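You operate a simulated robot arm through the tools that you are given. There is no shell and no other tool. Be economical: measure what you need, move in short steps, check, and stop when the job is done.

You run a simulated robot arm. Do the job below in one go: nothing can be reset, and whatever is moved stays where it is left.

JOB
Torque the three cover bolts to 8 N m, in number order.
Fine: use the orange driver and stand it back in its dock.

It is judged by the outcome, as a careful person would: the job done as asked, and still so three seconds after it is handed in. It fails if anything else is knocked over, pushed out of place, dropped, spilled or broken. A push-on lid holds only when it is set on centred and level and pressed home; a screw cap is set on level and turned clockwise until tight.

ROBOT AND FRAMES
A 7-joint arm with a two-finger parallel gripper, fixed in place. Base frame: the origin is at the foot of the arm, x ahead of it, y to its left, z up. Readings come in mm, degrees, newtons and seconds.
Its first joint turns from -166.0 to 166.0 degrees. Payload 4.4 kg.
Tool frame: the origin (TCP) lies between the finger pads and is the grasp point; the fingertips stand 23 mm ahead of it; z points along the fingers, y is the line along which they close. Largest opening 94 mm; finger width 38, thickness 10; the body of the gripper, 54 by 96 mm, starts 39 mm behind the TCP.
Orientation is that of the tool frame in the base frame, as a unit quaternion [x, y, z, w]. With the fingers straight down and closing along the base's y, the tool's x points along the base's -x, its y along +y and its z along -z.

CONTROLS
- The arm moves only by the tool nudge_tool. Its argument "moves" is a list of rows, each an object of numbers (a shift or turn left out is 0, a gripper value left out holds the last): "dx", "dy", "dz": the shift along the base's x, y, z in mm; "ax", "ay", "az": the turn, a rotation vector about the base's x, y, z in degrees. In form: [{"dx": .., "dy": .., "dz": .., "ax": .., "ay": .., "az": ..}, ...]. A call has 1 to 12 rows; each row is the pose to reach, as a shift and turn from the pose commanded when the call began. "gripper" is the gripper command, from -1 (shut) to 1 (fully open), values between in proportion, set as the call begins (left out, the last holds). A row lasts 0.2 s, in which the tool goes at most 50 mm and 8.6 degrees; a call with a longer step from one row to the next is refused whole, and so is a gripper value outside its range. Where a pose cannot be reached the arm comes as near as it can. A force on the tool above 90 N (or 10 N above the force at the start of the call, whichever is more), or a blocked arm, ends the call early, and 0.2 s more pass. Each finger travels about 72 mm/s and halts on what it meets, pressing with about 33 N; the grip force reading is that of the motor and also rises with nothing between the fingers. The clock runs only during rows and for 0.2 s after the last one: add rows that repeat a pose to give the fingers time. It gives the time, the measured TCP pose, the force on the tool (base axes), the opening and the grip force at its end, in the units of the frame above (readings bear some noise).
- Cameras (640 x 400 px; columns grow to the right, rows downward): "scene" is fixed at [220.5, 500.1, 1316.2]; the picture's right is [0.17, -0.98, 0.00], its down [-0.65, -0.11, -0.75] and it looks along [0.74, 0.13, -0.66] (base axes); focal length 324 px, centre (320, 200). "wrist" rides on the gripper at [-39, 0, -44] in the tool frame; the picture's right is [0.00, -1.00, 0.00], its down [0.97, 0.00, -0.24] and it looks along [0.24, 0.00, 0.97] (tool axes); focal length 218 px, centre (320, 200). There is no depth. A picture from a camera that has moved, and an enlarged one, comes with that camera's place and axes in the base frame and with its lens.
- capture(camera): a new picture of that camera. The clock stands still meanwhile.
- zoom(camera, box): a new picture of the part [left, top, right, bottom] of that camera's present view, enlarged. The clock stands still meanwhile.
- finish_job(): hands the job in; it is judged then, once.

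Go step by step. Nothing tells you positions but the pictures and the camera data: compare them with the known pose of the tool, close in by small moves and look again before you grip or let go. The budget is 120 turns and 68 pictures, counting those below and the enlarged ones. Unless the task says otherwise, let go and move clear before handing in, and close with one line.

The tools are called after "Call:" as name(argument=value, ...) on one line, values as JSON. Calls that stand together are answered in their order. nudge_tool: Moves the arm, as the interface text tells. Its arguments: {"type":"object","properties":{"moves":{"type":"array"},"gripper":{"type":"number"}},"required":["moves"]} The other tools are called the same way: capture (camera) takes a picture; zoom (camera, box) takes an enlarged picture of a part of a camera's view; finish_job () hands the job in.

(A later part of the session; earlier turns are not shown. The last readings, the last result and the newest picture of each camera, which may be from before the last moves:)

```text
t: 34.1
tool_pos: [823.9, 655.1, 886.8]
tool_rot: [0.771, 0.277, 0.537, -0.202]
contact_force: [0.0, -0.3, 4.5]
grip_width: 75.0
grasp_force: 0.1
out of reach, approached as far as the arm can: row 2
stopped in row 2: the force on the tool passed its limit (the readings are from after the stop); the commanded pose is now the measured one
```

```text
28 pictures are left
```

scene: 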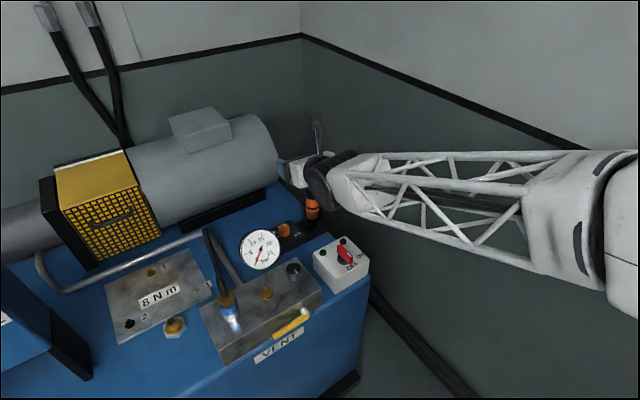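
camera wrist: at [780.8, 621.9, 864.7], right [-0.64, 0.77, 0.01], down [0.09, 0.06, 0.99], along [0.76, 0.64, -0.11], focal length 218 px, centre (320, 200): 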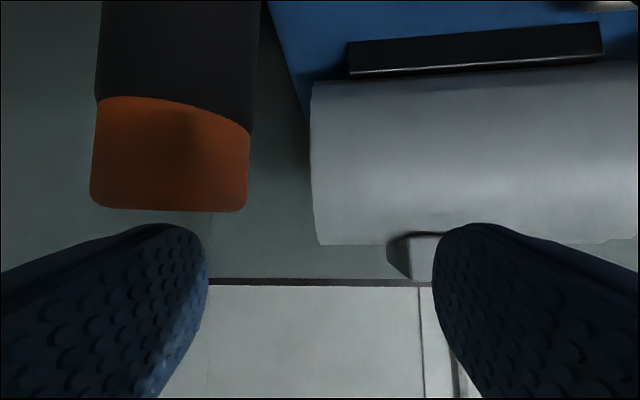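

The arm couldn't hold a high tilt that close in, and it extended instead, so the right finger came lightly to rest on top of the driver. The driver still stands upright. I'll lift off gently.

Call:
nudge_tool(gripper=0.9, moves=[{"dz": 8}, {"dz": 16}, {"dz": 25}, {"dz": 30}, {"dz": 30}])

Call:
capture(camera="wrist")

```text
t: 35.3
tool_pos: [823.2, 655.3, 916.0]
tool_rot: [0.771, 0.276, 0.538, -0.202]
contact_force: [0.5, 0.0, -0.5]
grip_width: 89.3
grasp_force: 0.1
```

```text
27 pictures are left
camera wrist: at [780.5, 622.3, 893.8], right [-0.64, 0.77, 0.01], down [0.09, 0.06, 0.99], along [0.76, 0.64, -0.11], focal length 218 px, centre (320, 200)
```

wrist: 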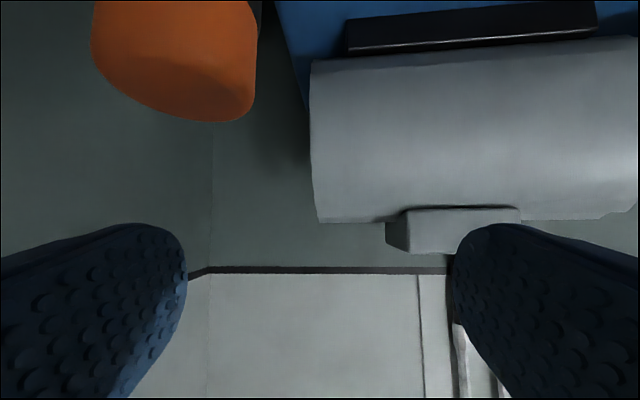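

The driver's top is at about (834, 627, 861). I'll shift right so the fingers straddle it from above.

Call:
nudge_tool(moves=[{"dx": 3, "dy": -9}, {"dx": 6, "dy": -18}, {"dx": 9, "dy": -28}, {"dx": 9, "dy": -28}])

Call:
capture(camera="wrist")

```text
t: 36.3
tool_pos: [833.2, 627.4, 915.3]
tool_rot: [0.771, 0.277, 0.537, -0.202]
contact_force: [-0.3, 0.3, -0.2]
grip_width: 89.3
grasp_force: 0.1
```

```text
26 pictures are left
camera wrist: at [789.6, 593.9, 893.5], right [-0.64, 0.77, 0.01], down [0.09, 0.06, 0.99], along [0.76, 0.64, -0.11], focal length 218 px, centre (320, 200)
```

wrist: 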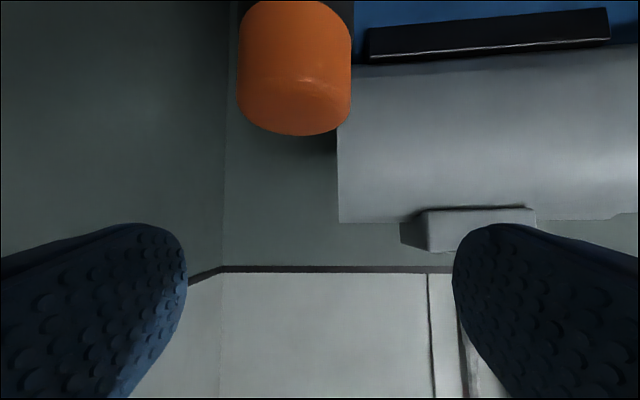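

The driver axis sits at about (840, 627). I'll shift slightly to centre it, then descend with the fingers open around the handle.

Call:
nudge_tool(moves=[{"dx": 4, "dy": -1.5, "dz": -8}, {"dx": 7, "dy": -2.5, "dz": -20}, {"dx": 7, "dy": -2.5, "dz": -36}, {"dx": 7, "dy": -2.5, "dz": -52}, {"dx": 7, "dy": -2.5, "dz": -68}, {"dx": 7, "dy": -2.5, "dz": -80}, {"dx": 7, "dy": -2.5, "dz": -86}, {"dx": 7, "dy": -2.5, "dz": -86}])

Call:
capture(camera="wrist")

Call:
zoom(camera="scene", box=[250, 100, 410, 270])

```text
t: 38.1
tool_pos: [839.9, 623.2, 828.9]
tool_rot: [0.771, 0.276, 0.537, -0.201]
contact_force: [0.0, 0.0, -0.3]
grip_width: 89.3
grasp_force: 0.0
```

```text
25 pictures are left
camera wrist: at [796.7, 590.9, 807.1], right [-0.64, 0.77, 0.01], down [0.09, 0.06, 0.99], along [0.76, 0.64, -0.11], focal length 218 px, centre (320, 200)
```

wrist: 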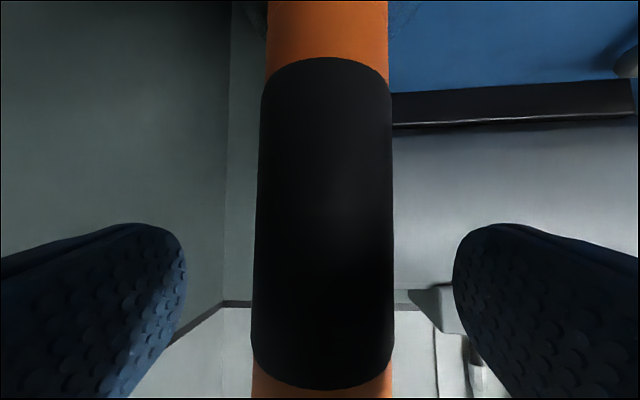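

```text
2.35 times, centred on (330, 185) of scene
camera zoom: at [220.5, 500.1, 1316.2], right [0.17, -0.98, 0.0], down [-0.65, -0.11, -0.75], along [0.74, 0.13, -0.66], focal length 762 px, centre (296, 235)
```

zoom: 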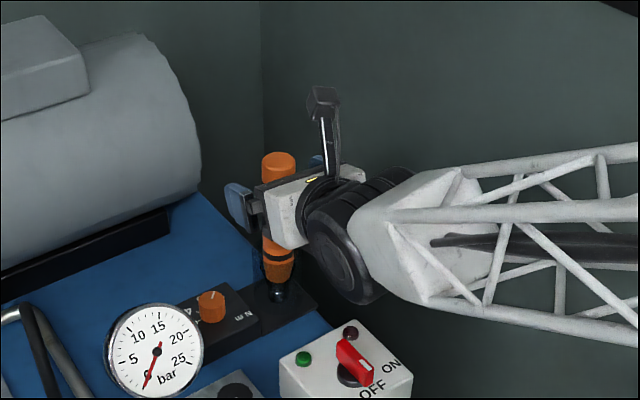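

The handle is centred between the pads. I'll grip it, then lift it straight out of the dock.

Call:
nudge_tool(gripper=-1, moves=[{"dx": 0}, {"dx": 0}, {"dx": 0}, {"dx": 0}])

Call:
nudge_tool(moves=[{"dz": 6}, {"dz": 15}, {"dz": 25}, {"dz": 35}, {"dz": 35}])

Call:
capture(camera="scene")

```text
t: 39.1
tool_pos: [838.6, 623.8, 830.8]
tool_rot: [0.772, 0.276, 0.536, -0.201]
contact_force: [-3.3, 4.6, 0.6]
grip_width: 34.6
grasp_force: 32.9
```

```text
t: 40.3
tool_pos: [837.9, 624.5, 863.6]
tool_rot: [0.771, 0.277, 0.537, -0.202]
contact_force: [-0.3, -0.5, -3.0]
grip_width: 34.7
grasp_force: 32.7
```

```text
23 pictures are left
```

scene: 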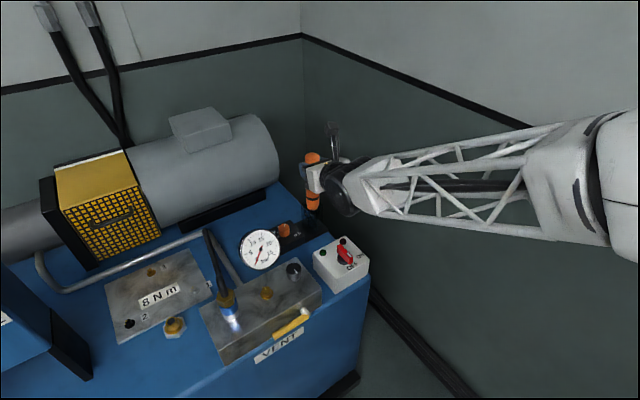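

The driver lifted free and stays upright in the grip, about 35 mm across. I'll raise it well clear, then carry it over to bolt 1 without changing its orientation.

Call:
nudge_tool(moves=[{"dz": 30}, {"dz": 60}, {"dz": 90}, {"dz": 115}, {"dz": 115}])

Call:
zoom(camera="scene", box=[240, 60, 400, 260])

```text
t: 41.5
tool_pos: [839.6, 624.0, 980.0]
tool_rot: [0.771, 0.276, 0.537, -0.201]
contact_force: [0.2, -0.5, -3.6]
grip_width: 34.5
grasp_force: 33.0
```

```text
2.00 times, centred on (320, 160) of scene
camera zoom: at [220.5, 500.1, 1316.2], right [0.17, -0.98, 0.0], down [-0.65, -0.11, -0.75], along [0.74, 0.13, -0.66], focal length 648 px, centre (320, 280)
```

zoom: 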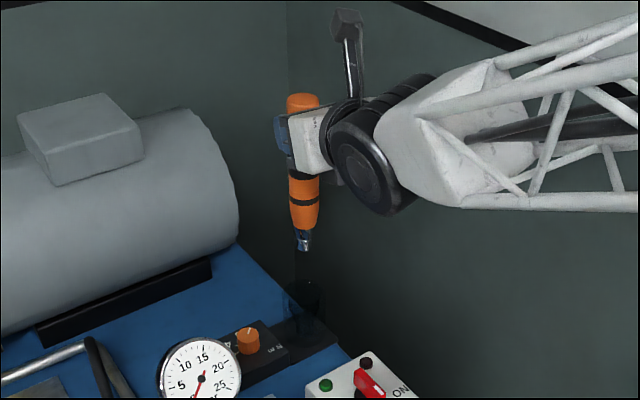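

The tip hangs about 165 mm below the grip. I'll rise another 30 mm and translate to above bolt 1, with the target axis near (576, 844).

Call:
nudge_tool(moves=[{"dz": 30}, {"dx": -30, "dy": 25, "dz": 30}, {"dx": -60, "dy": 50, "dz": 30}, {"dx": -90, "dy": 75, "dz": 30}, {"dx": -120, "dy": 100, "dz": 30}, {"dx": -150, "dy": 125, "dz": 30}, {"dx": -180, "dy": 150, "dz": 30}, {"dx": -210, "dy": 175, "dz": 30}, {"dx": -240, "dy": 200, "dz": 30}, {"dx": -262, "dy": 218, "dz": 30}, {"dx": -262, "dy": 218, "dz": 30}])

Call:
capture(camera="wrist")

Call:
capture(camera="scene")

```text
t: 43.9
tool_pos: [576.2, 843.1, 1010.1]
tool_rot: [0.771, 0.277, 0.536, -0.202]
contact_force: [0.0, -0.3, -3.0]
grip_width: 34.3
grasp_force: 32.9
out of reach, approached as far as the arm can: row 3, 4, 5
```

```text
21 pictures are left
camera wrist: at [534.1, 810.3, 987.2], right [-0.64, 0.77, 0.01], down [0.09, 0.06, 0.99], along [0.76, 0.64, -0.11], focal length 218 px, centre (320, 200)
```

wrist: 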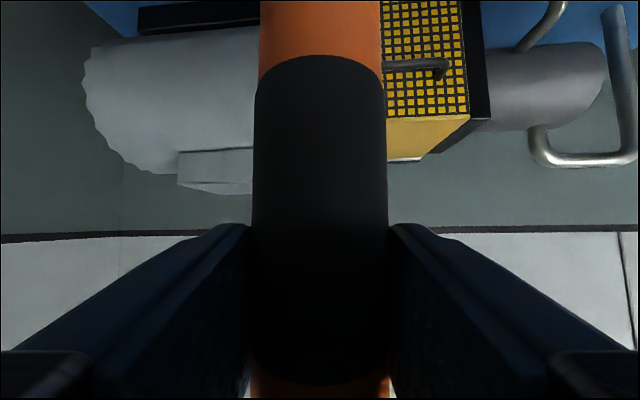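

```text
20 pictures are left
```

scene: 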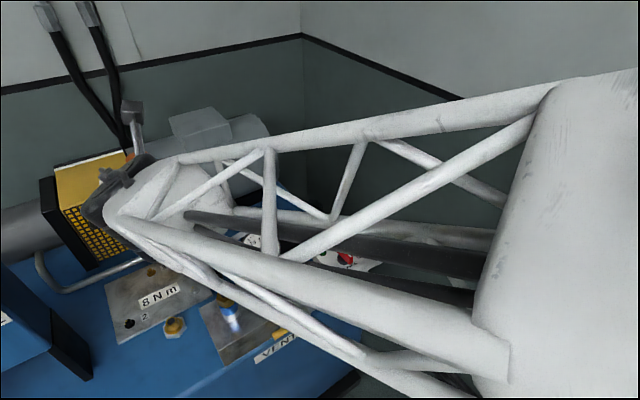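

I can't see the tip from the wrist, so I combined all the views to fix the bolts: 1 at (583.5, 858), 2 at (484, 958.5), 3 at (613.5, 988), with head tops near z = 681. I'll go down part way over bolt 1 and look.

Call:
nudge_tool(moves=[{"dx": 4.3, "dy": 12, "dz": -20}, {"dx": 4.3, "dy": 12, "dz": -50}, {"dx": 4.3, "dy": 12, "dz": -80}, {"dx": 4.3, "dy": 12, "dz": -110}, {"dx": 4.3, "dy": 12, "dz": -135}, {"dx": 4.3, "dy": 12, "dz": -135}])

Call:
zoom(camera="scene", box=[90, 150, 290, 340])

```text
t: 45.3
tool_pos: [581.8, 854.1, 875.2]
tool_rot: [0.771, 0.276, 0.538, -0.201]
contact_force: [0.1, -0.3, -2.9]
grip_width: 34.5
grasp_force: 32.4
```

```text
2.11 times, centred on (190, 245) of scene
camera zoom: at [220.5, 500.1, 1316.2], right [0.17, -0.98, 0.0], down [-0.65, -0.11, -0.75], along [0.74, 0.13, -0.66], focal length 682 px, centre (594, 105)
```

zoom: 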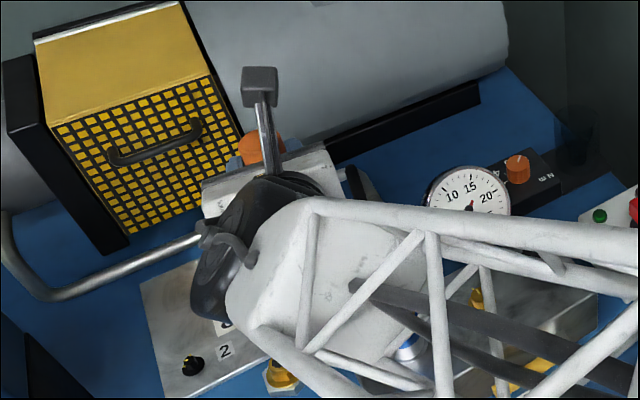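

The arm hides the tip, so I'll lower slowly in small steps and read the force for contact.

Call:
nudge_tool(moves=[{"dz": -4}, {"dz": -8}, {"dz": -12}, {"dz": -16}, {"dz": -19}, {"dz": -22}, {"dz": -22}])

```text
t: 46.9
tool_pos: [580.8, 854.2, 852.5]
tool_rot: [0.771, 0.278, 0.537, -0.202]
contact_force: [-0.3, -0.2, -3.1]
grip_width: 34.7
grasp_force: 32.7
```

Call:
nudge_tool(moves=[{"dz": -2}, {"dz": -4}, {"dz": -6}, {"dz": -8}, {"dz": -8}])

```text
t: 48.1
tool_pos: [581.3, 856.5, 844.9]
tool_rot: [0.771, 0.276, 0.537, -0.202]
contact_force: [-0.2, 0.3, -3.1]
grip_width: 34.6
grasp_force: 33.0
```

There's no contact yet at TCP z = 845, so I'm continuing slowly.

Call:
nudge_tool(moves=[{"dz": -2}, {"dz": -4}, {"dz": -6}, {"dz": -8}, {"dz": -8}])

```text
t: 49.3
tool_pos: [581.4, 855.0, 839.0]
tool_rot: [0.771, 0.276, 0.538, -0.202]
contact_force: [-1.7, 3.4, 40.8]
grip_width: 34.7
grasp_force: 32.9
```

Contact at TCP z = 839 with about 41 N down on the bolt. I'll hold here and look for any sign that the driver is running or has finished.

Call:
nudge_tool(moves=[{"dz": 0}, {"dz": 0}, {"dz": 0}, {"dz": 0}, {"dz": 0}, {"dz": 0}])

Call:
capture(camera="wrist")

Call:
zoom(camera="scene", box=[130, 180, 250, 300])

```text
t: 50.7
tool_pos: [581.8, 854.4, 838.4]
tool_rot: [0.771, 0.276, 0.538, -0.202]
contact_force: [-4.6, 4.9, 41.5]
grip_width: 34.7
grasp_force: 32.9
```

```text
18 pictures are left
camera wrist: at [538.8, 821.4, 815.8], right [-0.64, 0.77, 0.01], down [0.09, 0.06, 0.99], along [0.76, 0.64, -0.11], focal length 218 px, centre (320, 200)
```

wrist: 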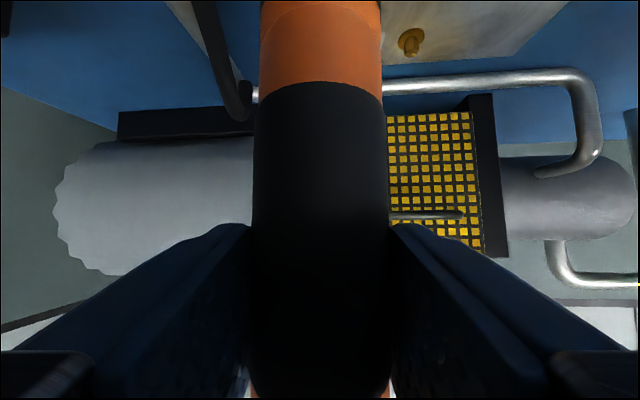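

```text
3.33 times, centred on (190, 240) of scene
camera zoom: at [220.5, 500.1, 1316.2], right [0.17, -0.98, 0.0], down [-0.65, -0.11, -0.75], along [0.74, 0.13, -0.66], focal length 1080 px, centre (753, 67)
```

zoom: 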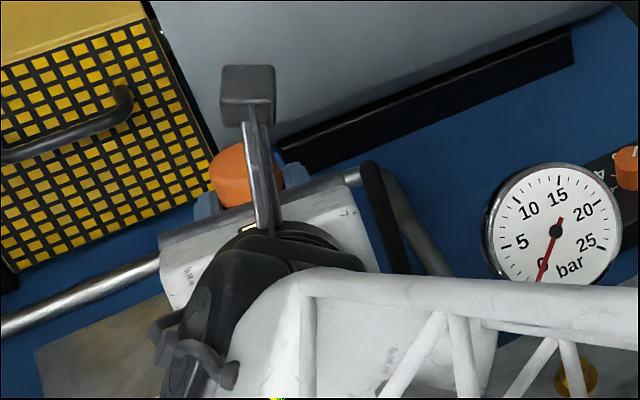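

The force holds steady on the head, but I can't tell whether the driver ran. I'll lift straight up and to the left so the scene camera can see bolt 1's yellow marks.

Call:
nudge_tool(moves=[{"dz": 10}, {"dz": 40}, {"dz": 80}, {"dz": 120}, {"dz": 160, "dx": -10, "dy": 10}, {"dz": 195, "dx": -25, "dy": 30}, {"dz": 220, "dx": -40, "dy": 50}, {"dz": 220, "dx": -40, "dy": 50}])

Call:
zoom(camera="scene", box=[90, 230, 250, 350])

```text
t: 52.5
tool_pos: [542.9, 904.4, 1057.8]
tool_rot: [0.771, 0.276, 0.537, -0.202]
contact_force: [-0.5, 0.0, -3.3]
grip_width: 34.3
grasp_force: 33.2
```

```text
3.33 times, centred on (170, 290) of scene
camera zoom: at [220.5, 500.1, 1316.2], right [0.17, -0.98, 0.0], down [-0.65, -0.11, -0.75], along [0.74, 0.13, -0.66], focal length 1080 px, centre (820, -100)
```

zoom: 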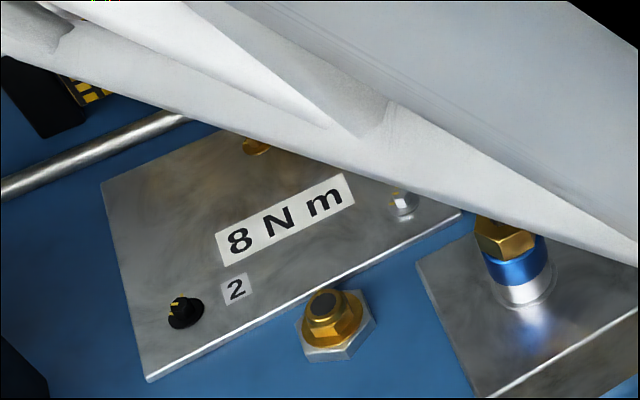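

Bolt 1 is visible now. I'll zoom in tightly to read its marks, with bolt 2 as the untouched reference.

Call:
zoom(camera="scene", box=[184, 280, 208, 300])

Call:
zoom(camera="scene", box=[117, 312, 141, 332])

```text
16.00 times, centred on (196, 290) of scene
camera zoom: at [220.5, 500.1, 1316.2], right [0.17, -0.98, 0.0], down [-0.65, -0.11, -0.75], along [0.74, 0.13, -0.66], focal length 5182 px, centre (2304, -1240)
```

zoom: 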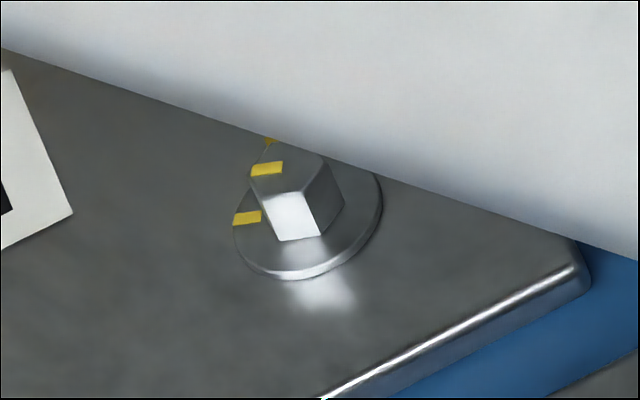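

```text
16.00 times, centred on (129, 322) of scene
camera zoom: at [220.5, 500.1, 1316.2], right [0.17, -0.98, 0.0], down [-0.65, -0.11, -0.75], along [0.74, 0.13, -0.66], focal length 5182 px, centre (3376, -1752)
```

zoom: 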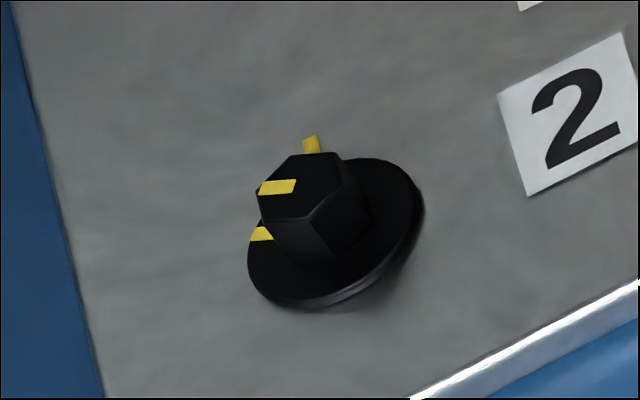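

The marks show bolt 1 hasn't turned: its head mark points left, the same as untouched bolt 2, and the plate tick is a quarter turn clockwise from it. The plate height fits z = 668, which puts bolt 1 at (585.5, 855), so my tip was about 3.5 mm off and only resting on the head. I'll correct and try again.

Call:
nudge_tool(moves=[{"dx": 20, "dy": -26, "dz": -20}, {"dx": 39.6, "dy": -52.9, "dz": -40}, {"dx": 39.6, "dy": -52.9, "dz": -80}, {"dx": 39.6, "dy": -52.9, "dz": -120}, {"dx": 39.6, "dy": -52.9, "dz": -160}, {"dx": 39.6, "dy": -52.9, "dz": -190}, {"dx": 39.6, "dy": -52.9, "dz": -200}, {"dx": 39.6, "dy": -52.9, "dz": -204}, {"dx": 39.6, "dy": -52.9, "dz": -204}])

Call:
nudge_tool(moves=[{"dz": -2}, {"dz": -4}, {"dz": -6}, {"dz": -8}, {"dz": -10}, {"dz": -12}, {"dz": -14}, {"dz": -16}, {"dz": -16}])

```text
t: 54.5
tool_pos: [581.1, 851.2, 854.5]
tool_rot: [0.77, 0.276, 0.538, -0.202]
contact_force: [-0.3, 0.3, -3.8]
grip_width: 34.2
grasp_force: 33.4
```

```text
t: 56.5
tool_pos: [582.1, 851.7, 837.5]
tool_rot: [0.77, 0.276, 0.538, -0.202]
contact_force: [0.5, 2.2, 5.0]
grip_width: 34.4
grasp_force: 32.8
```

There's light contact only so far, so I'll keep pressing down gently.

Call:
nudge_tool(moves=[{"dz": -1}, {"dz": -2}, {"dz": -3}, {"dz": -4}, {"dz": -4}, {"dz": -4}])

```text
t: 57.9
tool_pos: [582.2, 851.8, 834.7]
tool_rot: [0.771, 0.276, 0.538, -0.202]
contact_force: [-1.0, 3.1, 39.1]
grip_width: 34.6
grasp_force: 33.2
```

Contact again at about 39 N. To test whether the socket is actually over the head, I'll nudge 3 mm sideways and read the side force.

Call:
nudge_tool(moves=[{"dx": 1.5, "dy": -1.5}, {"dx": 3, "dy": -3}, {"dx": 3, "dy": -3}])

```text
t: 58.7
tool_pos: [582.8, 845.4, 822.6]
tool_rot: [0.774, 0.278, 0.534, -0.198]
contact_force: [-1.1, 5.6, -1.4]
grip_width: 34.1
grasp_force: 33.2
```

The tool dropped about 12 mm, which may be the socket seating over the head. I'll hold and read again.

Call:
nudge_tool(moves=[{"dz": 0}, {"dz": 0}, {"dz": 0}])

Call:
capture(camera="wrist")

```text
t: 59.5
tool_pos: [583.2, 847.9, 830.7]
tool_rot: [0.771, 0.277, 0.536, -0.202]
contact_force: [-6.8, -2.6, -6.1]
grip_width: 34.5
grasp_force: 33.2
```

```text
13 pictures are left
camera wrist: at [541.3, 814.8, 809.5], right [-0.64, 0.77, 0.01], down [0.09, 0.06, 0.99], along [0.76, 0.64, -0.11], focal length 218 px, centre (320, 200)
```

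wrist: 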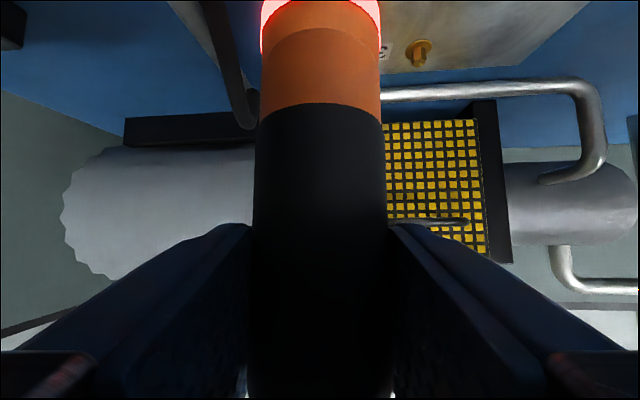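

A red ring has lit on the driver, so it is engaged or running. I'll press down slightly, hold for about two seconds and see whether it changes.

Call:
nudge_tool(moves=[{"dz": -1}, {"dz": -2}, {"dz": -3}, {"dz": -3}, {"dz": -3}, {"dz": -3}, {"dz": -3}, {"dz": -3}, {"dz": -3}, {"dz": -3}])

Call:
zoom(camera="wrist", box=[200, 0, 440, 150])

```text
t: 61.7
tool_pos: [584.0, 848.6, 830.0]
tool_rot: [0.771, 0.276, 0.538, -0.202]
contact_force: [-0.4, 0.1, -3.1]
grip_width: 33.7
grasp_force: 32.9
```

```text
2.67 times, centred on (320, 75) of wrist
camera zoom: at [541.4, 815.5, 807.8], right [-0.64, 0.77, 0.01], down [0.09, 0.06, 0.99], along [0.76, 0.64, -0.11], focal length 582 px, centre (320, 533)
```

zoom: 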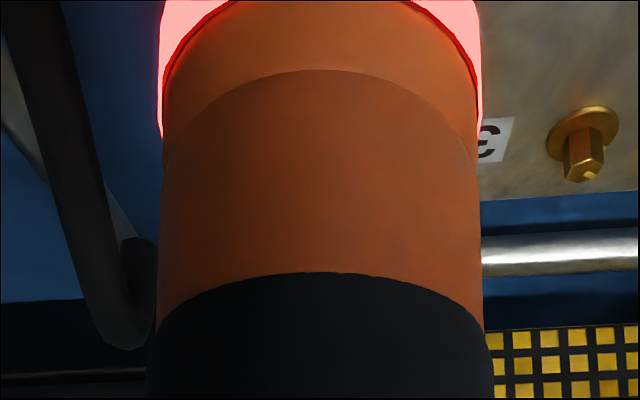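

The tool hangs free here with only the driver's weight, and the red ring stays lit. I'll press down slowly from this spot to see where it seats.

Call:
nudge_tool(moves=[{"dz": -1}, {"dz": -2}, {"dz": -3}, {"dz": -4}, {"dz": -5}, {"dz": -6}, {"dz": -7}, {"dz": -8}, {"dz": -8}])

```text
t: 63.7
tool_pos: [584.2, 848.9, 821.9]
tool_rot: [0.771, 0.276, 0.537, -0.202]
contact_force: [-6.4, 1.9, 7.2]
grip_width: 33.8
grasp_force: 32.9
```

It now goes about 10 mm deeper than before, so the socket looks seated over the head. I'll add pressure and hold, then check the ring.

Call:
nudge_tool(moves=[{"dz": -1}, {"dz": -2}, {"dz": -3}, {"dz": -3}, {"dz": -3}, {"dz": -3}, {"dz": -3}, {"dz": -3}, {"dz": -3}, {"dz": -3}])

Call:
zoom(camera="wrist", box=[200, 0, 440, 150])

```text
t: 65.9
tool_pos: [584.7, 848.9, 820.7]
tool_rot: [0.771, 0.275, 0.538, -0.201]
contact_force: [-2.2, 4.1, 42.8]
grip_width: 33.9
grasp_force: 32.9
```

```text
2.67 times, centred on (320, 75) of wrist
camera zoom: at [541.5, 816.0, 797.9], right [-0.64, 0.77, 0.01], down [0.09, 0.06, 0.99], along [0.76, 0.64, -0.11], focal length 582 px, centre (320, 533)
```

zoom: 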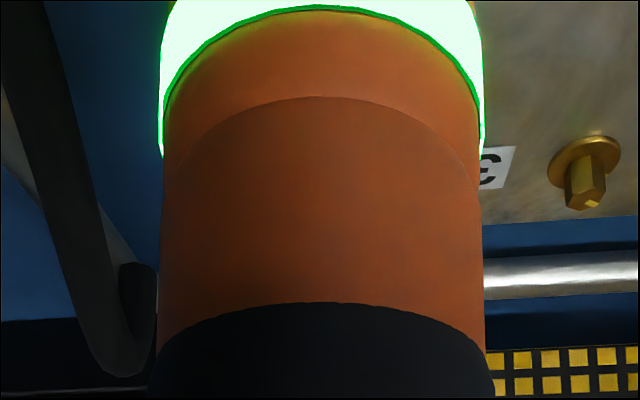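

Green ring: bolt 1 has reached its set torque. The seated pose calibrates my offset, so bolt 2 lies at (−98.5, +99.5) from here. I'll lift and move over.

Call:
nudge_tool(moves=[{"dz": 15}, {"dz": 40}, {"dz": 65}, {"dx": -30, "dy": 30, "dz": 65}, {"dx": -60, "dy": 60, "dz": 65}, {"dx": -90, "dy": 90, "dz": 65}, {"dx": -98.5, "dy": 99.5, "dz": 60}, {"dx": -98.5, "dy": 99.5, "dz": 40}, {"dx": -98.5, "dy": 99.5, "dz": 25}, {"dx": -98.5, "dy": 99.5, "dz": 25}])

Call:
zoom(camera="wrist", box=[0, 0, 640, 400])

Call:
zoom(camera="scene", box=[100, 240, 230, 350])

```text
t: 68.1
tool_pos: [485.6, 948.6, 844.0]
tool_rot: [0.771, 0.276, 0.537, -0.201]
contact_force: [-0.4, 0.3, -3.2]
grip_width: 34.0
grasp_force: 32.8
```

```text
1.00 times, centred on (320, 200) of wrist
camera zoom: at [442.7, 914.9, 822.1], right [-0.64, 0.77, 0.01], down [0.09, 0.06, 0.99], along [0.76, 0.64, -0.11], focal length 218 px, centre (320, 200)
```

zoom: 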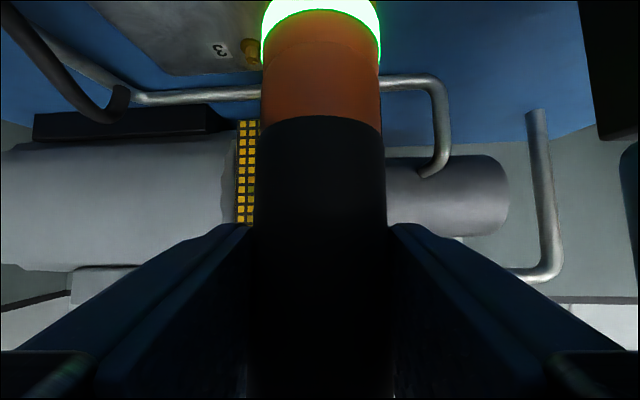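

```text
3.64 times, centred on (165, 295) of scene
camera zoom: at [220.5, 500.1, 1316.2], right [0.17, -0.98, 0.0], down [-0.65, -0.11, -0.75], along [0.74, 0.13, -0.66], focal length 1178 px, centre (884, -146)
```

zoom: 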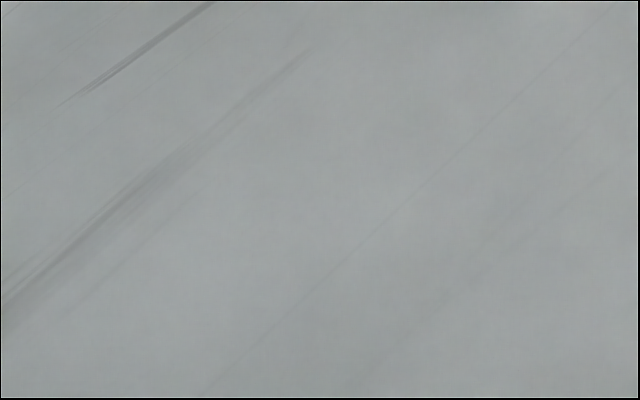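

Green is still showing. I'll lower slowly onto bolt 2.

Call:
nudge_tool(moves=[{"dz": -3}, {"dz": -6}, {"dz": -9}, {"dz": -11}, {"dz": -13}, {"dz": -15}, {"dz": -17}, {"dz": -19}, {"dz": -19}])

```text
t: 70.1
tool_pos: [486.5, 948.4, 829.2]
tool_rot: [0.77, 0.276, 0.538, -0.203]
contact_force: [2.3, 2.1, 42.5]
grip_width: 33.6
grasp_force: 33.7
```

It has stopped at head-top height, about 9 mm above seated, so I'm a few mm off centre. I'll ease the pressure and search a small offset.

Call:
nudge_tool(moves=[{"dz": 2}, {"dx": 1, "dy": 0, "dz": 2}, {"dx": 2, "dy": 0, "dz": 2}, {"dx": 2, "dy": 0, "dz": 1}, {"dx": 2, "dy": 0, "dz": 1}])

```text
t: 71.3
tool_pos: [488.0, 947.8, 827.7]
tool_rot: [0.771, 0.276, 0.538, -0.202]
contact_force: [-6.5, 7.1, 39.9]
grip_width: 34.3
grasp_force: 33.1
```

Still on the head. I'll try a little to the other side in y.

Call:
nudge_tool(moves=[{"dz": 2}, {"dx": 0, "dy": 1.5, "dz": 2}, {"dx": 0, "dy": 3, "dz": 2}, {"dx": 0, "dy": 3, "dz": 1}, {"dx": 0, "dy": 3, "dz": 1}])

```text
t: 72.5
tool_pos: [487.4, 951.1, 826.5]
tool_rot: [0.771, 0.276, 0.537, -0.201]
contact_force: [0.3, -3.9, 24.8]
grip_width: 34.2
grasp_force: 32.4
```

The force is dropping at the same height, so this is closer. I'll press down gently here.

Call:
nudge_tool(moves=[{"dz": -1}, {"dz": -2}, {"dz": -3}, {"dz": -3}])

```text
t: 73.5
tool_pos: [488.6, 951.4, 826.1]
tool_rot: [0.771, 0.276, 0.538, -0.202]
contact_force: [6.4, -3.4, 40.5]
grip_width: 33.9
grasp_force: 32.9
```

The press force is limited to about 41 N, where the handle starts to slip in the grip. I'll unload, then sweep in the −y direction under light pressure, the way bolt 1 was caught.

Call:
nudge_tool(moves=[{"dz": 2}, {"dz": 2, "dy": -2}, {"dz": 1.5, "dy": -4}, {"dz": 1, "dx": 0.5, "dy": -5}, {"dz": 1, "dx": 1, "dy": -6}, {"dz": 1, "dx": 1, "dy": -6}])

```text
t: 74.9
tool_pos: [489.4, 945.1, 825.4]
tool_rot: [0.771, 0.276, 0.537, -0.202]
contact_force: [-5.4, 6.1, 30.2]
grip_width: 34.2
grasp_force: 33.3
```

Not caught yet. I'll sweep back toward −x, staying light.

Call:
nudge_tool(moves=[{"dz": 1}, {"dz": 1, "dx": -2, "dy": 0.4}, {"dz": 1, "dx": -4, "dy": 0.8}, {"dz": 0.5, "dx": -5.5, "dy": 1.2}, {"dz": 0, "dx": -5.5, "dy": 1.2}, {"dz": 0, "dx": -5.5, "dy": 1.2}])

```text
t: 76.3
tool_pos: [483.6, 946.0, 825.3]
tool_rot: [0.771, 0.277, 0.536, -0.202]
contact_force: [5.2, -6.8, 22.2]
grip_width: 33.7
grasp_force: 32.9
```

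Still on top. Next I'll sweep toward +y on this side.

Call:
nudge_tool(moves=[{"dz": 0, "dy": 1}, {"dz": 0, "dy": 2.5}, {"dz": 0, "dy": 4}, {"dz": -0.5, "dy": 5.5}, {"dz": -1, "dy": 6.5}, {"dz": -1, "dy": 6.5}])

```text
t: 77.7
tool_pos: [482.3, 952.7, 823.8]
tool_rot: [0.771, 0.277, 0.537, -0.202]
contact_force: [4.4, -6.8, 23.1]
grip_width: 34.2
grasp_force: 32.9
```

I'll check the ring and the driver's attitude in the grip before searching more.

Call:
capture(camera="wrist")

```text
8 pictures are left
camera wrist: at [440.5, 919.7, 802.5], right [-0.64, 0.77, 0.01], down [0.09, 0.06, 0.99], along [0.76, 0.64, -0.11], focal length 218 px, centre (320, 200)
```

wrist: 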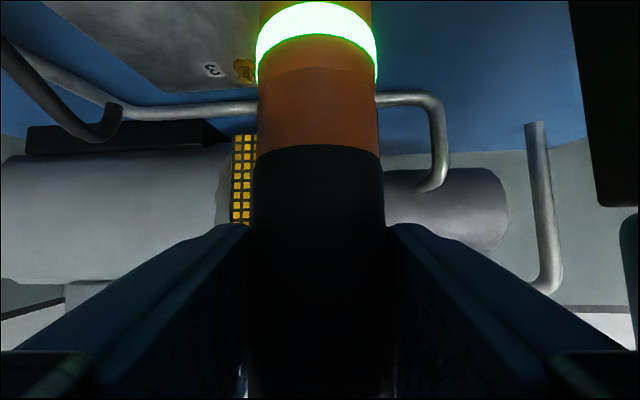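

The ring is still green, so there's no fault, and the driver is nearly upright but has slid up about 24 mm in the grip. Dragging makes the tip lag, so I'll switch to lift, shift and lower pokes.

Call:
nudge_tool(moves=[{"dz": 5}, {"dx": 3.5, "dy": -2, "dz": 5}, {"dx": 3.5, "dy": -2, "dz": 3}, {"dx": 3.5, "dy": -2, "dz": 1}, {"dx": 3.5, "dy": -2, "dz": -1}, {"dx": 3.5, "dy": -2, "dz": -2}, {"dx": 3.5, "dy": -2, "dz": -2}])

```text
t: 79.3
tool_pos: [488.1, 952.4, 824.2]
tool_rot: [0.771, 0.277, 0.537, -0.203]
contact_force: [1.6, -3.7, 23.7]
grip_width: 33.7
grasp_force: 33.0
```

That didn't catch. Next poke is 3 mm toward −y.

Call:
nudge_tool(moves=[{"dz": 5}, {"dx": 1, "dy": -3.5, "dz": 5}, {"dx": 1, "dy": -3.5, "dz": 3}, {"dx": 1, "dy": -3.5, "dz": 1}, {"dx": 1, "dy": -3.5, "dz": 0}, {"dx": 1, "dy": -3.5, "dz": -1}, {"dx": 1, "dy": -3.5, "dz": -1}])

```text
t: 80.9
tool_pos: [488.8, 948.7, 823.6]
tool_rot: [0.77, 0.276, 0.538, -0.203]
contact_force: [5.0, -2.8, 37.6]
grip_width: 33.7
grasp_force: 33.2
```

Position looks right within 2 mm, so the hex angle may be what's blocking it. With light pressure I'll turn the hand about the driver's axis so the socket can find the flats.

Call:
nudge_tool(moves=[{"dx": -1, "dy": 1.5, "dz": 3}, {"dx": -1, "dy": 1.5, "dz": 1}, {"dx": -0.8, "dy": 1.3, "dz": 0.5, "az": 4}, {"dx": -0.6, "dy": 1.1, "dz": 0.5, "az": 8}, {"dx": -0.4, "dy": 0.9, "dz": 0.5, "az": 12}, {"dx": -0.2, "dy": 0.8, "dz": 0.5, "az": 16}, {"dx": 0, "dy": 0.6, "dz": 0.5, "az": 20}, {"dx": 0.3, "dy": 0.5, "dz": 0, "az": 24}, {"dx": 0.5, "dy": 0.4, "dz": 0, "az": 28}, {"dx": 0.8, "dy": 0.3, "dz": 0, "az": 32}, {"dx": 0.8, "dy": 0.3, "dz": 0, "az": 32}])

```text
t: 83.3
tool_pos: [479.7, 965.6, 823.6]
tool_rot: [0.706, 0.421, 0.487, -0.294]
contact_force: [0.3, 1.1, -2.3]
grip_width: 34.5
grasp_force: 33.7
out of reach, approached as far as the arm can: row 7, 8, 9, 10, 11
```

The arm reached its limit and swung off the bolt, and it is hanging free above the plate. I'll lift a little, return to heading 39.5° over bolt 2 and search the other way.

Call:
nudge_tool(moves=[{"dz": 12}, {"dx": 2, "dy": -4, "dz": 14, "az": -6}, {"dx": 4, "dy": -8, "dz": 14, "az": -12}, {"dx": 6, "dy": -12, "dz": 14, "az": -18}, {"dx": 7.8, "dy": -16, "dz": 14, "az": -22}, {"dx": 7.8, "dy": -16, "dz": 14, "az": -22}])

Call:
capture(camera="wrist")

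```text
t: 84.7
tool_pos: [487.3, 949.2, 839.3]
tool_rot: [0.774, 0.278, 0.534, -0.196]
contact_force: [0.6, 0.0, -3.3]
grip_width: 34.0
grasp_force: 33.3
```

```text
7 pictures are left
camera wrist: at [444.4, 916.0, 816.8], right [-0.64, 0.77, 0.0], down [0.09, 0.07, 0.99], along [0.76, 0.63, -0.12], focal length 218 px, centre (320, 200)
```

wrist: 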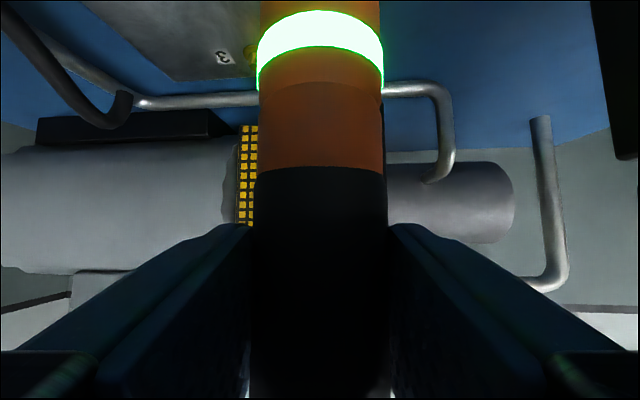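

The driver hangs upright and the ring is still green. I'll lower again at the best-estimate centre.

Call:
nudge_tool(moves=[{"dy": -0.7, "dz": -6}, {"dy": -0.7, "dz": -12}, {"dy": -0.7, "dz": -17}, {"dy": -0.7, "dz": -20}, {"dy": -0.7, "dz": -22}, {"dy": -0.7, "dz": -24}, {"dy": -0.7, "dz": -25}, {"dy": -0.7, "dz": -25}])

```text
t: 86.5
tool_pos: [486.4, 949.1, 816.2]
tool_rot: [0.773, 0.277, 0.536, -0.196]
contact_force: [-0.4, 4.7, 43.3]
grip_width: 34.0
grasp_force: 32.8
```

On the head again. I'll ease to light pressure and turn the hand clockwise from above about the driver axis.

Call:
nudge_tool(moves=[{"dz": 1.5}, {"dx": -0.16, "dy": 0.22, "dz": 1.5, "az": -4}, {"dx": -0.32, "dy": 0.44, "dz": 1.5, "az": -8}, {"dx": -0.45, "dy": 0.7, "dz": 1.5, "az": -12}, {"dx": -0.57, "dy": 0.92, "dz": 1.5, "az": -16}, {"dx": -0.67, "dy": 1.2, "dz": 1.5, "az": -20}, {"dx": -0.76, "dy": 1.44, "dz": 1.5, "az": -24}, {"dx": -0.82, "dy": 1.7, "dz": 1.5, "az": -28}, {"dx": -0.87, "dy": 1.97, "dz": 1.5, "az": -32}, {"dx": -0.87, "dy": 1.97, "dz": 1.5, "az": -32}])

```text
t: 88.1
tool_pos: [491.7, 947.2, 813.8]
tool_rot: [0.814, 0.116, 0.564, -0.083]
contact_force: [15.7, -11.6, 9.0]
grip_width: 34.4
grasp_force: 32.8
stopped in row 7: the force on the tool passed its limit (the readings are from after the stop); the commanded pose is now the measured one
```

Something caught: z is lower and the contact is firm sideways. I'll press down gently to see if it seats.

Call:
nudge_tool(moves=[{"dz": -1}, {"dz": -2}, {"dz": -3}, {"dz": -4}, {"dz": -5}, {"dz": -6}, {"dz": -6}])

```text
t: 89.3
tool_pos: [491.9, 946.8, 812.9]
tool_rot: [0.812, 0.114, 0.566, -0.083]
contact_force: [8.5, -13.3, 10.4]
grip_width: 33.8
grasp_force: 32.8
stopped in row 6: the force on the tool passed its limit (the readings are from after the stop); the commanded pose is now the measured one
```

I need to see the ring state now.

Call:
capture(camera="wrist")

```text
6 pictures are left
camera wrist: at [438.9, 933.3, 791.6], right [-0.28, 0.96, 0.01], down [0.11, 0.03, 0.99], along [0.95, 0.28, -0.11], focal length 218 px, centre (320, 200)
```

wrist: 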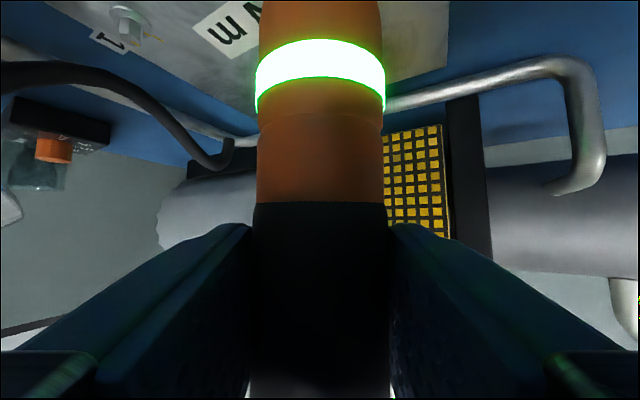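

Still green, so no drive attempt has registered; the socket just isn't over the head. It likely needs to be within about 1.5 mm. I'll lift, return to heading 39.5°, where bolt 1 calibrated me, and do a fine spiral search under light pressure.

Call:
nudge_tool(moves=[{"dz": 8}, {"dx": -1, "dy": 0.5, "dz": 14, "az": 6}, {"dx": -2, "dy": 1, "dz": 14, "az": 12}, {"dx": -3, "dy": 1.4, "dz": 14, "az": 18}, {"dx": -4.2, "dy": 1.7, "dz": 14, "az": 23.5}, {"dx": -4.2, "dy": 1.7, "dz": 14, "az": 23.5}])

Call:
nudge_tool(moves=[{"dz": -6}, {"dz": -10}, {"dz": -12}, {"dz": -13}, {"dz": -14}, {"dz": -14}])

```text
t: 90.7
tool_pos: [487.4, 948.5, 826.2]
tool_rot: [0.772, 0.278, 0.536, -0.197]
contact_force: [0.2, 0.3, -3.1]
grip_width: 34.0
grasp_force: 32.9
```

```text
t: 92.1
tool_pos: [487.7, 948.9, 814.1]
tool_rot: [0.772, 0.278, 0.537, -0.197]
contact_force: [2.8, 0.8, 10.5]
grip_width: 33.8
grasp_force: 32.7
```

Light contact, about 14 N. Now a small circle of 1.5 mm radius.

Call:
nudge_tool(moves=[{"dx": 1, "dy": 0, "dz": -0.5}, {"dx": 1.8, "dy": 0.5, "dz": -0.5}, {"dx": 1.2, "dy": 1.5, "dz": -0.5}, {"dx": 0, "dy": 2, "dz": -0.5}, {"dx": -1.2, "dy": 1.5, "dz": -0.5}, {"dx": -2, "dy": 0.3, "dz": -0.5}, {"dx": -1.6, "dy": -1.2, "dz": -0.5}, {"dx": -0.4, "dy": -2, "dz": -0.5}, {"dx": 1, "dy": -1.8, "dz": -0.5}, {"dx": 2, "dy": -1, "dz": -0.5}, {"dx": 2.2, "dy": 0, "dz": -0.5}])

```text
t: 94.5
tool_pos: [488.5, 948.5, 812.4]
tool_rot: [0.772, 0.279, 0.536, -0.197]
contact_force: [-6.1, 2.4, 30.2]
grip_width: 34.1
grasp_force: 33.1
```

Not caught. I'm trying a wider circle of 3.5 mm radius.

Call:
nudge_tool(moves=[{"dx": 1.3, "dy": 0, "dz": 0.5}, {"dx": 0.83, "dy": 1.75, "dz": 0.5}, {"dx": -0.45, "dy": 3.03, "dz": 0.5}, {"dx": -2.2, "dy": 3.5, "dz": 0.5}, {"dx": -3.95, "dy": 3.03, "dz": 0.5}, {"dx": -5.23, "dy": 1.75, "dz": 0.5}, {"dx": -5.7, "dy": 0, "dz": 0.5}, {"dx": -5.23, "dy": -1.75, "dz": 0.5}, {"dx": -3.95, "dy": -3.03, "dz": 0.5}, {"dx": -2.2, "dy": -3.5, "dz": 0.5}, {"dx": -0.45, "dy": -3.03, "dz": 0.5}, {"dx": 0.83, "dy": -1.75, "dz": 0.5}])

```text
t: 97.1
tool_pos: [489.6, 946.8, 811.9]
tool_rot: [0.773, 0.278, 0.536, -0.196]
contact_force: [-3.5, -1.7, 9.9]
grip_width: 33.6
grasp_force: 32.9
```

I'll test by pressing 3 mm here.

Call:
nudge_tool(moves=[{"dz": -1}, {"dz": -2}, {"dz": -3}, {"dz": -3}])

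```text
t: 98.1
tool_pos: [490.5, 946.8, 810.8]
tool_rot: [0.772, 0.277, 0.537, -0.196]
contact_force: [2.0, -2.2, 28.0]
grip_width: 34.1
grasp_force: 33.0
```

Blind searching isn't working, so I'll measure bolt 2 by touch: lower the tip beside the head and bring it in from opposite sides to find the centre. First the −x side.

Call:
nudge_tool(moves=[{"dz": 6}, {"dz": 12}, {"dx": -10, "dy": 1, "dz": 12}, {"dx": -20, "dy": 1.9, "dz": 12}, {"dx": -26.6, "dy": 1.9, "dz": 12}, {"dx": -26.6, "dy": 1.9, "dz": 6}, {"dx": -26.6, "dy": 1.9, "dz": 1}, {"dx": -26.6, "dy": 1.9, "dz": -3}, {"dx": -26.6, "dy": 1.9, "dz": -5}, {"dx": -26.6, "dy": 1.9, "dz": -5}])

```text
t: 100.3
tool_pos: [463.4, 949.0, 803.9]
tool_rot: [0.773, 0.278, 0.536, -0.196]
contact_force: [0.4, 0.7, -3.5]
grip_width: 33.7
grasp_force: 32.4
```

Free beside the head. Now I'll bring it toward +x slowly.

Call:
nudge_tool(moves=[{"dx": 2}, {"dx": 4}, {"dx": 6}, {"dx": 7.5}, {"dx": 9}, {"dx": 10}, {"dx": 10}])

```text
t: 101.9
tool_pos: [474.3, 948.6, 804.3]
tool_rot: [0.773, 0.278, 0.536, -0.196]
contact_force: [-13.2, 2.4, -2.3]
grip_width: 33.8
grasp_force: 32.6
```

Contact from the −x side. I'll back off 1.5 mm to find the touch point.

Call:
nudge_tool(moves=[{"dx": -1.5}, {"dx": -1.5}])

```text
t: 102.5
tool_pos: [472.0, 950.2, 804.6]
tool_rot: [0.773, 0.278, 0.536, -0.196]
contact_force: [-0.1, 0.2, -3.3]
grip_width: 34.3
grasp_force: 32.7
```

The −x touch is at TCP x ≈ 472.5. Now over to the +x side.

Call:
nudge_tool(moves=[{"dx": -3, "dz": 8}, {"dx": -3, "dz": 17}, {"dx": 8, "dz": 17}, {"dx": 20, "dz": 17}, {"dx": 32, "dz": 17}, {"dx": 39.5, "dz": 17}, {"dx": 39.5, "dz": 10}, {"dx": 39.5, "dz": 4}, {"dx": 39.5, "dz": 0}, {"dx": 39.5, "dz": 0}])

Call:
nudge_tool(moves=[{"dx": -2}, {"dx": -4}, {"dx": -6}, {"dx": -7.5}, {"dx": -8.5}, {"dx": -9.5}, {"dx": -9.5}])

```text
t: 104.7
tool_pos: [511.6, 949.1, 804.7]
tool_rot: [0.772, 0.278, 0.536, -0.196]
contact_force: [-0.1, 0.2, -2.7]
grip_width: 33.6
grasp_force: 33.9
```

```text
t: 106.3
tool_pos: [501.4, 948.3, 805.8]
tool_rot: [0.773, 0.278, 0.536, -0.196]
contact_force: [0.5, 0.6, -3.6]
grip_width: 34.2
grasp_force: 32.8
```

No contact yet at x ≈ 502, so I'm continuing.

Call:
nudge_tool(moves=[{"dx": -1}, {"dx": -2}, {"dx": -3}, {"dx": -3}])

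```text
t: 107.3
tool_pos: [500.0, 948.1, 805.6]
tool_rot: [0.773, 0.279, 0.535, -0.196]
contact_force: [13.2, -6.0, -1.0]
grip_width: 34.2
grasp_force: 33.0
```

The +x touch is at about 500.4, so the centre is at x ≈ 486.5. Next, the y axis from the −y side.

Call:
nudge_tool(moves=[{"dx": 2.5}, {"dx": 2.5, "dz": 9}, {"dx": 2.5, "dz": 17}, {"dx": -3, "dy": -8, "dz": 17}, {"dx": -8, "dy": -16, "dz": 17}, {"dx": -12.7, "dy": -24, "dz": 17}, {"dx": -12.7, "dy": -24, "dz": 8}, {"dx": -12.7, "dy": -24, "dz": 0}, {"dx": -12.7, "dy": -24, "dz": 0}])

Call:
nudge_tool(moves=[{"dy": 2}, {"dy": 4}, {"dy": 6}, {"dy": 7.5}, {"dy": 9}, {"dy": 10}, {"dy": 10}])

```text
t: 109.3
tool_pos: [486.3, 923.5, 805.1]
tool_rot: [0.773, 0.277, 0.536, -0.195]
contact_force: [0.2, 0.6, -3.6]
grip_width: 33.9
grasp_force: 33.3
```

```text
t: 110.9
tool_pos: [487.1, 934.1, 803.4]
tool_rot: [0.773, 0.278, 0.536, -0.196]
contact_force: [0.5, -0.7, -2.3]
grip_width: 33.9
grasp_force: 33.2
```

Call:
nudge_tool(moves=[{"dy": 1}, {"dy": 2}, {"dy": 2}])

```text
t: 111.7
tool_pos: [486.6, 936.1, 805.4]
tool_rot: [0.773, 0.278, 0.536, -0.196]
contact_force: [-0.3, 0.1, -3.0]
grip_width: 34.2
grasp_force: 32.6
```

Bolt 2's −y side isn't touched yet at y ≈ 936, so I'm going a little further.

Call:
nudge_tool(moves=[{"dy": 1}, {"dy": 2}, {"dy": 3}, {"dy": 3}])

```text
t: 112.7
tool_pos: [487.0, 938.9, 803.8]
tool_rot: [0.773, 0.277, 0.536, -0.195]
contact_force: [1.2, -12.0, -2.5]
grip_width: 33.8
grasp_force: 32.9
```

The −y touch is at about 938. Now the +y side.

Call:
nudge_tool(moves=[{"dy": -2.5}, {"dy": -2.5, "dz": 9}, {"dy": -2.5, "dz": 17}, {"dy": 8, "dz": 17}, {"dy": 19, "dz": 17}, {"dy": 30, "dz": 17}, {"dy": 36, "dz": 17}, {"dy": 36, "dz": 8}, {"dy": 36, "dz": 0}, {"dy": 36, "dz": 0}])

Call:
nudge_tool(moves=[{"dy": -2}, {"dy": -4}, {"dy": -6}, {"dy": -7.5}, {"dy": -9}, {"dy": -10}, {"dy": -10}])

```text
t: 114.9
tool_pos: [487.1, 976.5, 803.7]
tool_rot: [0.772, 0.279, 0.536, -0.197]
contact_force: [-0.5, 0.6, -1.9]
grip_width: 33.9
grasp_force: 32.8
```

```text
t: 116.5
tool_pos: [485.9, 967.1, 805.7]
tool_rot: [0.773, 0.277, 0.536, -0.196]
contact_force: [-1.5, 12.1, -3.0]
grip_width: 33.8
grasp_force: 33.8
```

That gives the centre: TCP (486.8, 952.7), about 4 mm from where I'd been searching. I'll move there and lower.

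Call:
nudge_tool(moves=[{"dy": 2.5}, {"dy": 2.5, "dz": 9}, {"dy": 2.5, "dz": 17}, {"dx": 0.3, "dy": -6, "dz": 17}, {"dx": 0.3, "dy": -12.9, "dz": 17}, {"dx": 0.3, "dy": -12.9, "dz": 14}, {"dx": 0.3, "dy": -12.9, "dz": 11}, {"dx": 0.3, "dy": -12.9, "dz": 8}, {"dx": 0.3, "dy": -12.9, "dz": 5}, {"dx": 0.3, "dy": -12.9, "dz": 3}, {"dx": 0.3, "dy": -12.9, "dz": 3}])

```text
t: 118.9
tool_pos: [486.8, 952.2, 807.4]
tool_rot: [0.773, 0.277, 0.537, -0.195]
contact_force: [0.0, -0.3, -3.0]
grip_width: 34.2
grasp_force: 33.4
```

It's going in freely below head-top height, so the socket is over bolt 2. I'll continue down and hold under pressure.

Call:
nudge_tool(moves=[{"dz": -2}, {"dz": -4}, {"dz": -6}, {"dz": -8}, {"dz": -9}, {"dz": -10}, {"dz": -10}])

```text
t: 120.5
tool_pos: [487.9, 953.7, 800.4]
tool_rot: [0.771, 0.277, 0.538, -0.198]
contact_force: [0.1, -7.0, 39.3]
grip_width: 33.7
grasp_force: 33.0
```

Seated at z ≈ 800 with about 42 N. I'll hold for two seconds and check the ring.

Call:
nudge_tool(moves=[{"dz": 0}, {"dz": 0}, {"dz": 0}, {"dz": 0}, {"dz": 0}, {"dz": 0}, {"dz": 0}, {"dz": 0}, {"dz": 0}, {"dz": 0}])

Call:
capture(camera="wrist")

```text
t: 122.7
tool_pos: [486.4, 952.8, 798.1]
tool_rot: [0.772, 0.278, 0.537, -0.197]
contact_force: [-0.7, 0.1, 41.9]
grip_width: 34.0
grasp_force: 33.3
```

```text
5 pictures are left
camera wrist: at [444.2, 919.6, 776.1], right [-0.64, 0.77, 0.01], down [0.09, 0.07, 0.99], along [0.76, 0.64, -0.11], focal length 218 px, centre (320, 200)
```

wrist: 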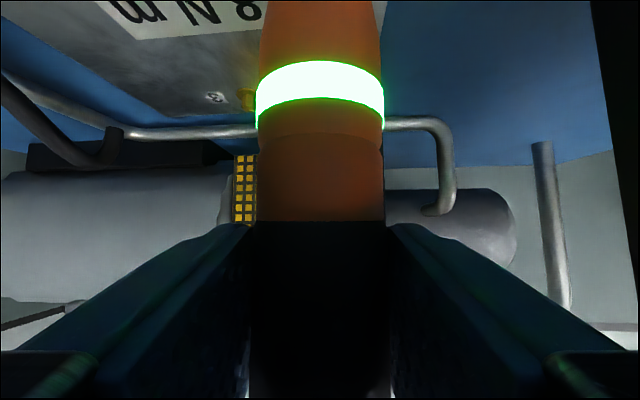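

Bolt 2 seated, held at about 42 N, and the ring shows green. I'll confirm with the witness marks later. Next is bolt 3 at (+127.8, +27.3) from here.

Call:
nudge_tool(moves=[{"dz": 15}, {"dz": 40}, {"dx": 30, "dy": 6.5, "dz": 42}, {"dx": 62, "dy": 13, "dz": 42}, {"dx": 94, "dy": 20, "dz": 42}, {"dx": 120, "dy": 25.5, "dz": 42}, {"dx": 127.8, "dy": 27.3, "dz": 35}, {"dx": 127.8, "dy": 27.3, "dz": 25}, {"dx": 127.8, "dy": 27.3, "dz": 25}])

```text
t: 124.7
tool_pos: [615.5, 980.1, 821.7]
tool_rot: [0.773, 0.278, 0.536, -0.196]
contact_force: [0.1, 0.0, -3.5]
grip_width: 33.8
grasp_force: 33.2
```

Reachable. I'll lower gently over bolt 3.

Call:
nudge_tool(moves=[{"dz": -4}, {"dz": -8}, {"dz": -10}, {"dz": -12}, {"dz": -13.5}, {"dz": -13.5}])

```text
t: 126.1
tool_pos: [615.7, 980.0, 807.9]
tool_rot: [0.772, 0.279, 0.535, -0.197]
contact_force: [1.3, 0.6, -0.8]
grip_width: 33.8
grasp_force: 33.4
```

Call:
nudge_tool(moves=[{"dz": -0.7}, {"dz": -1.5}, {"dz": -1.5}])

```text
t: 126.9
tool_pos: [614.4, 980.9, 807.2]
tool_rot: [0.773, 0.278, 0.536, -0.196]
contact_force: [0.0, -1.3, 12.8]
grip_width: 33.6
grasp_force: 32.9
```

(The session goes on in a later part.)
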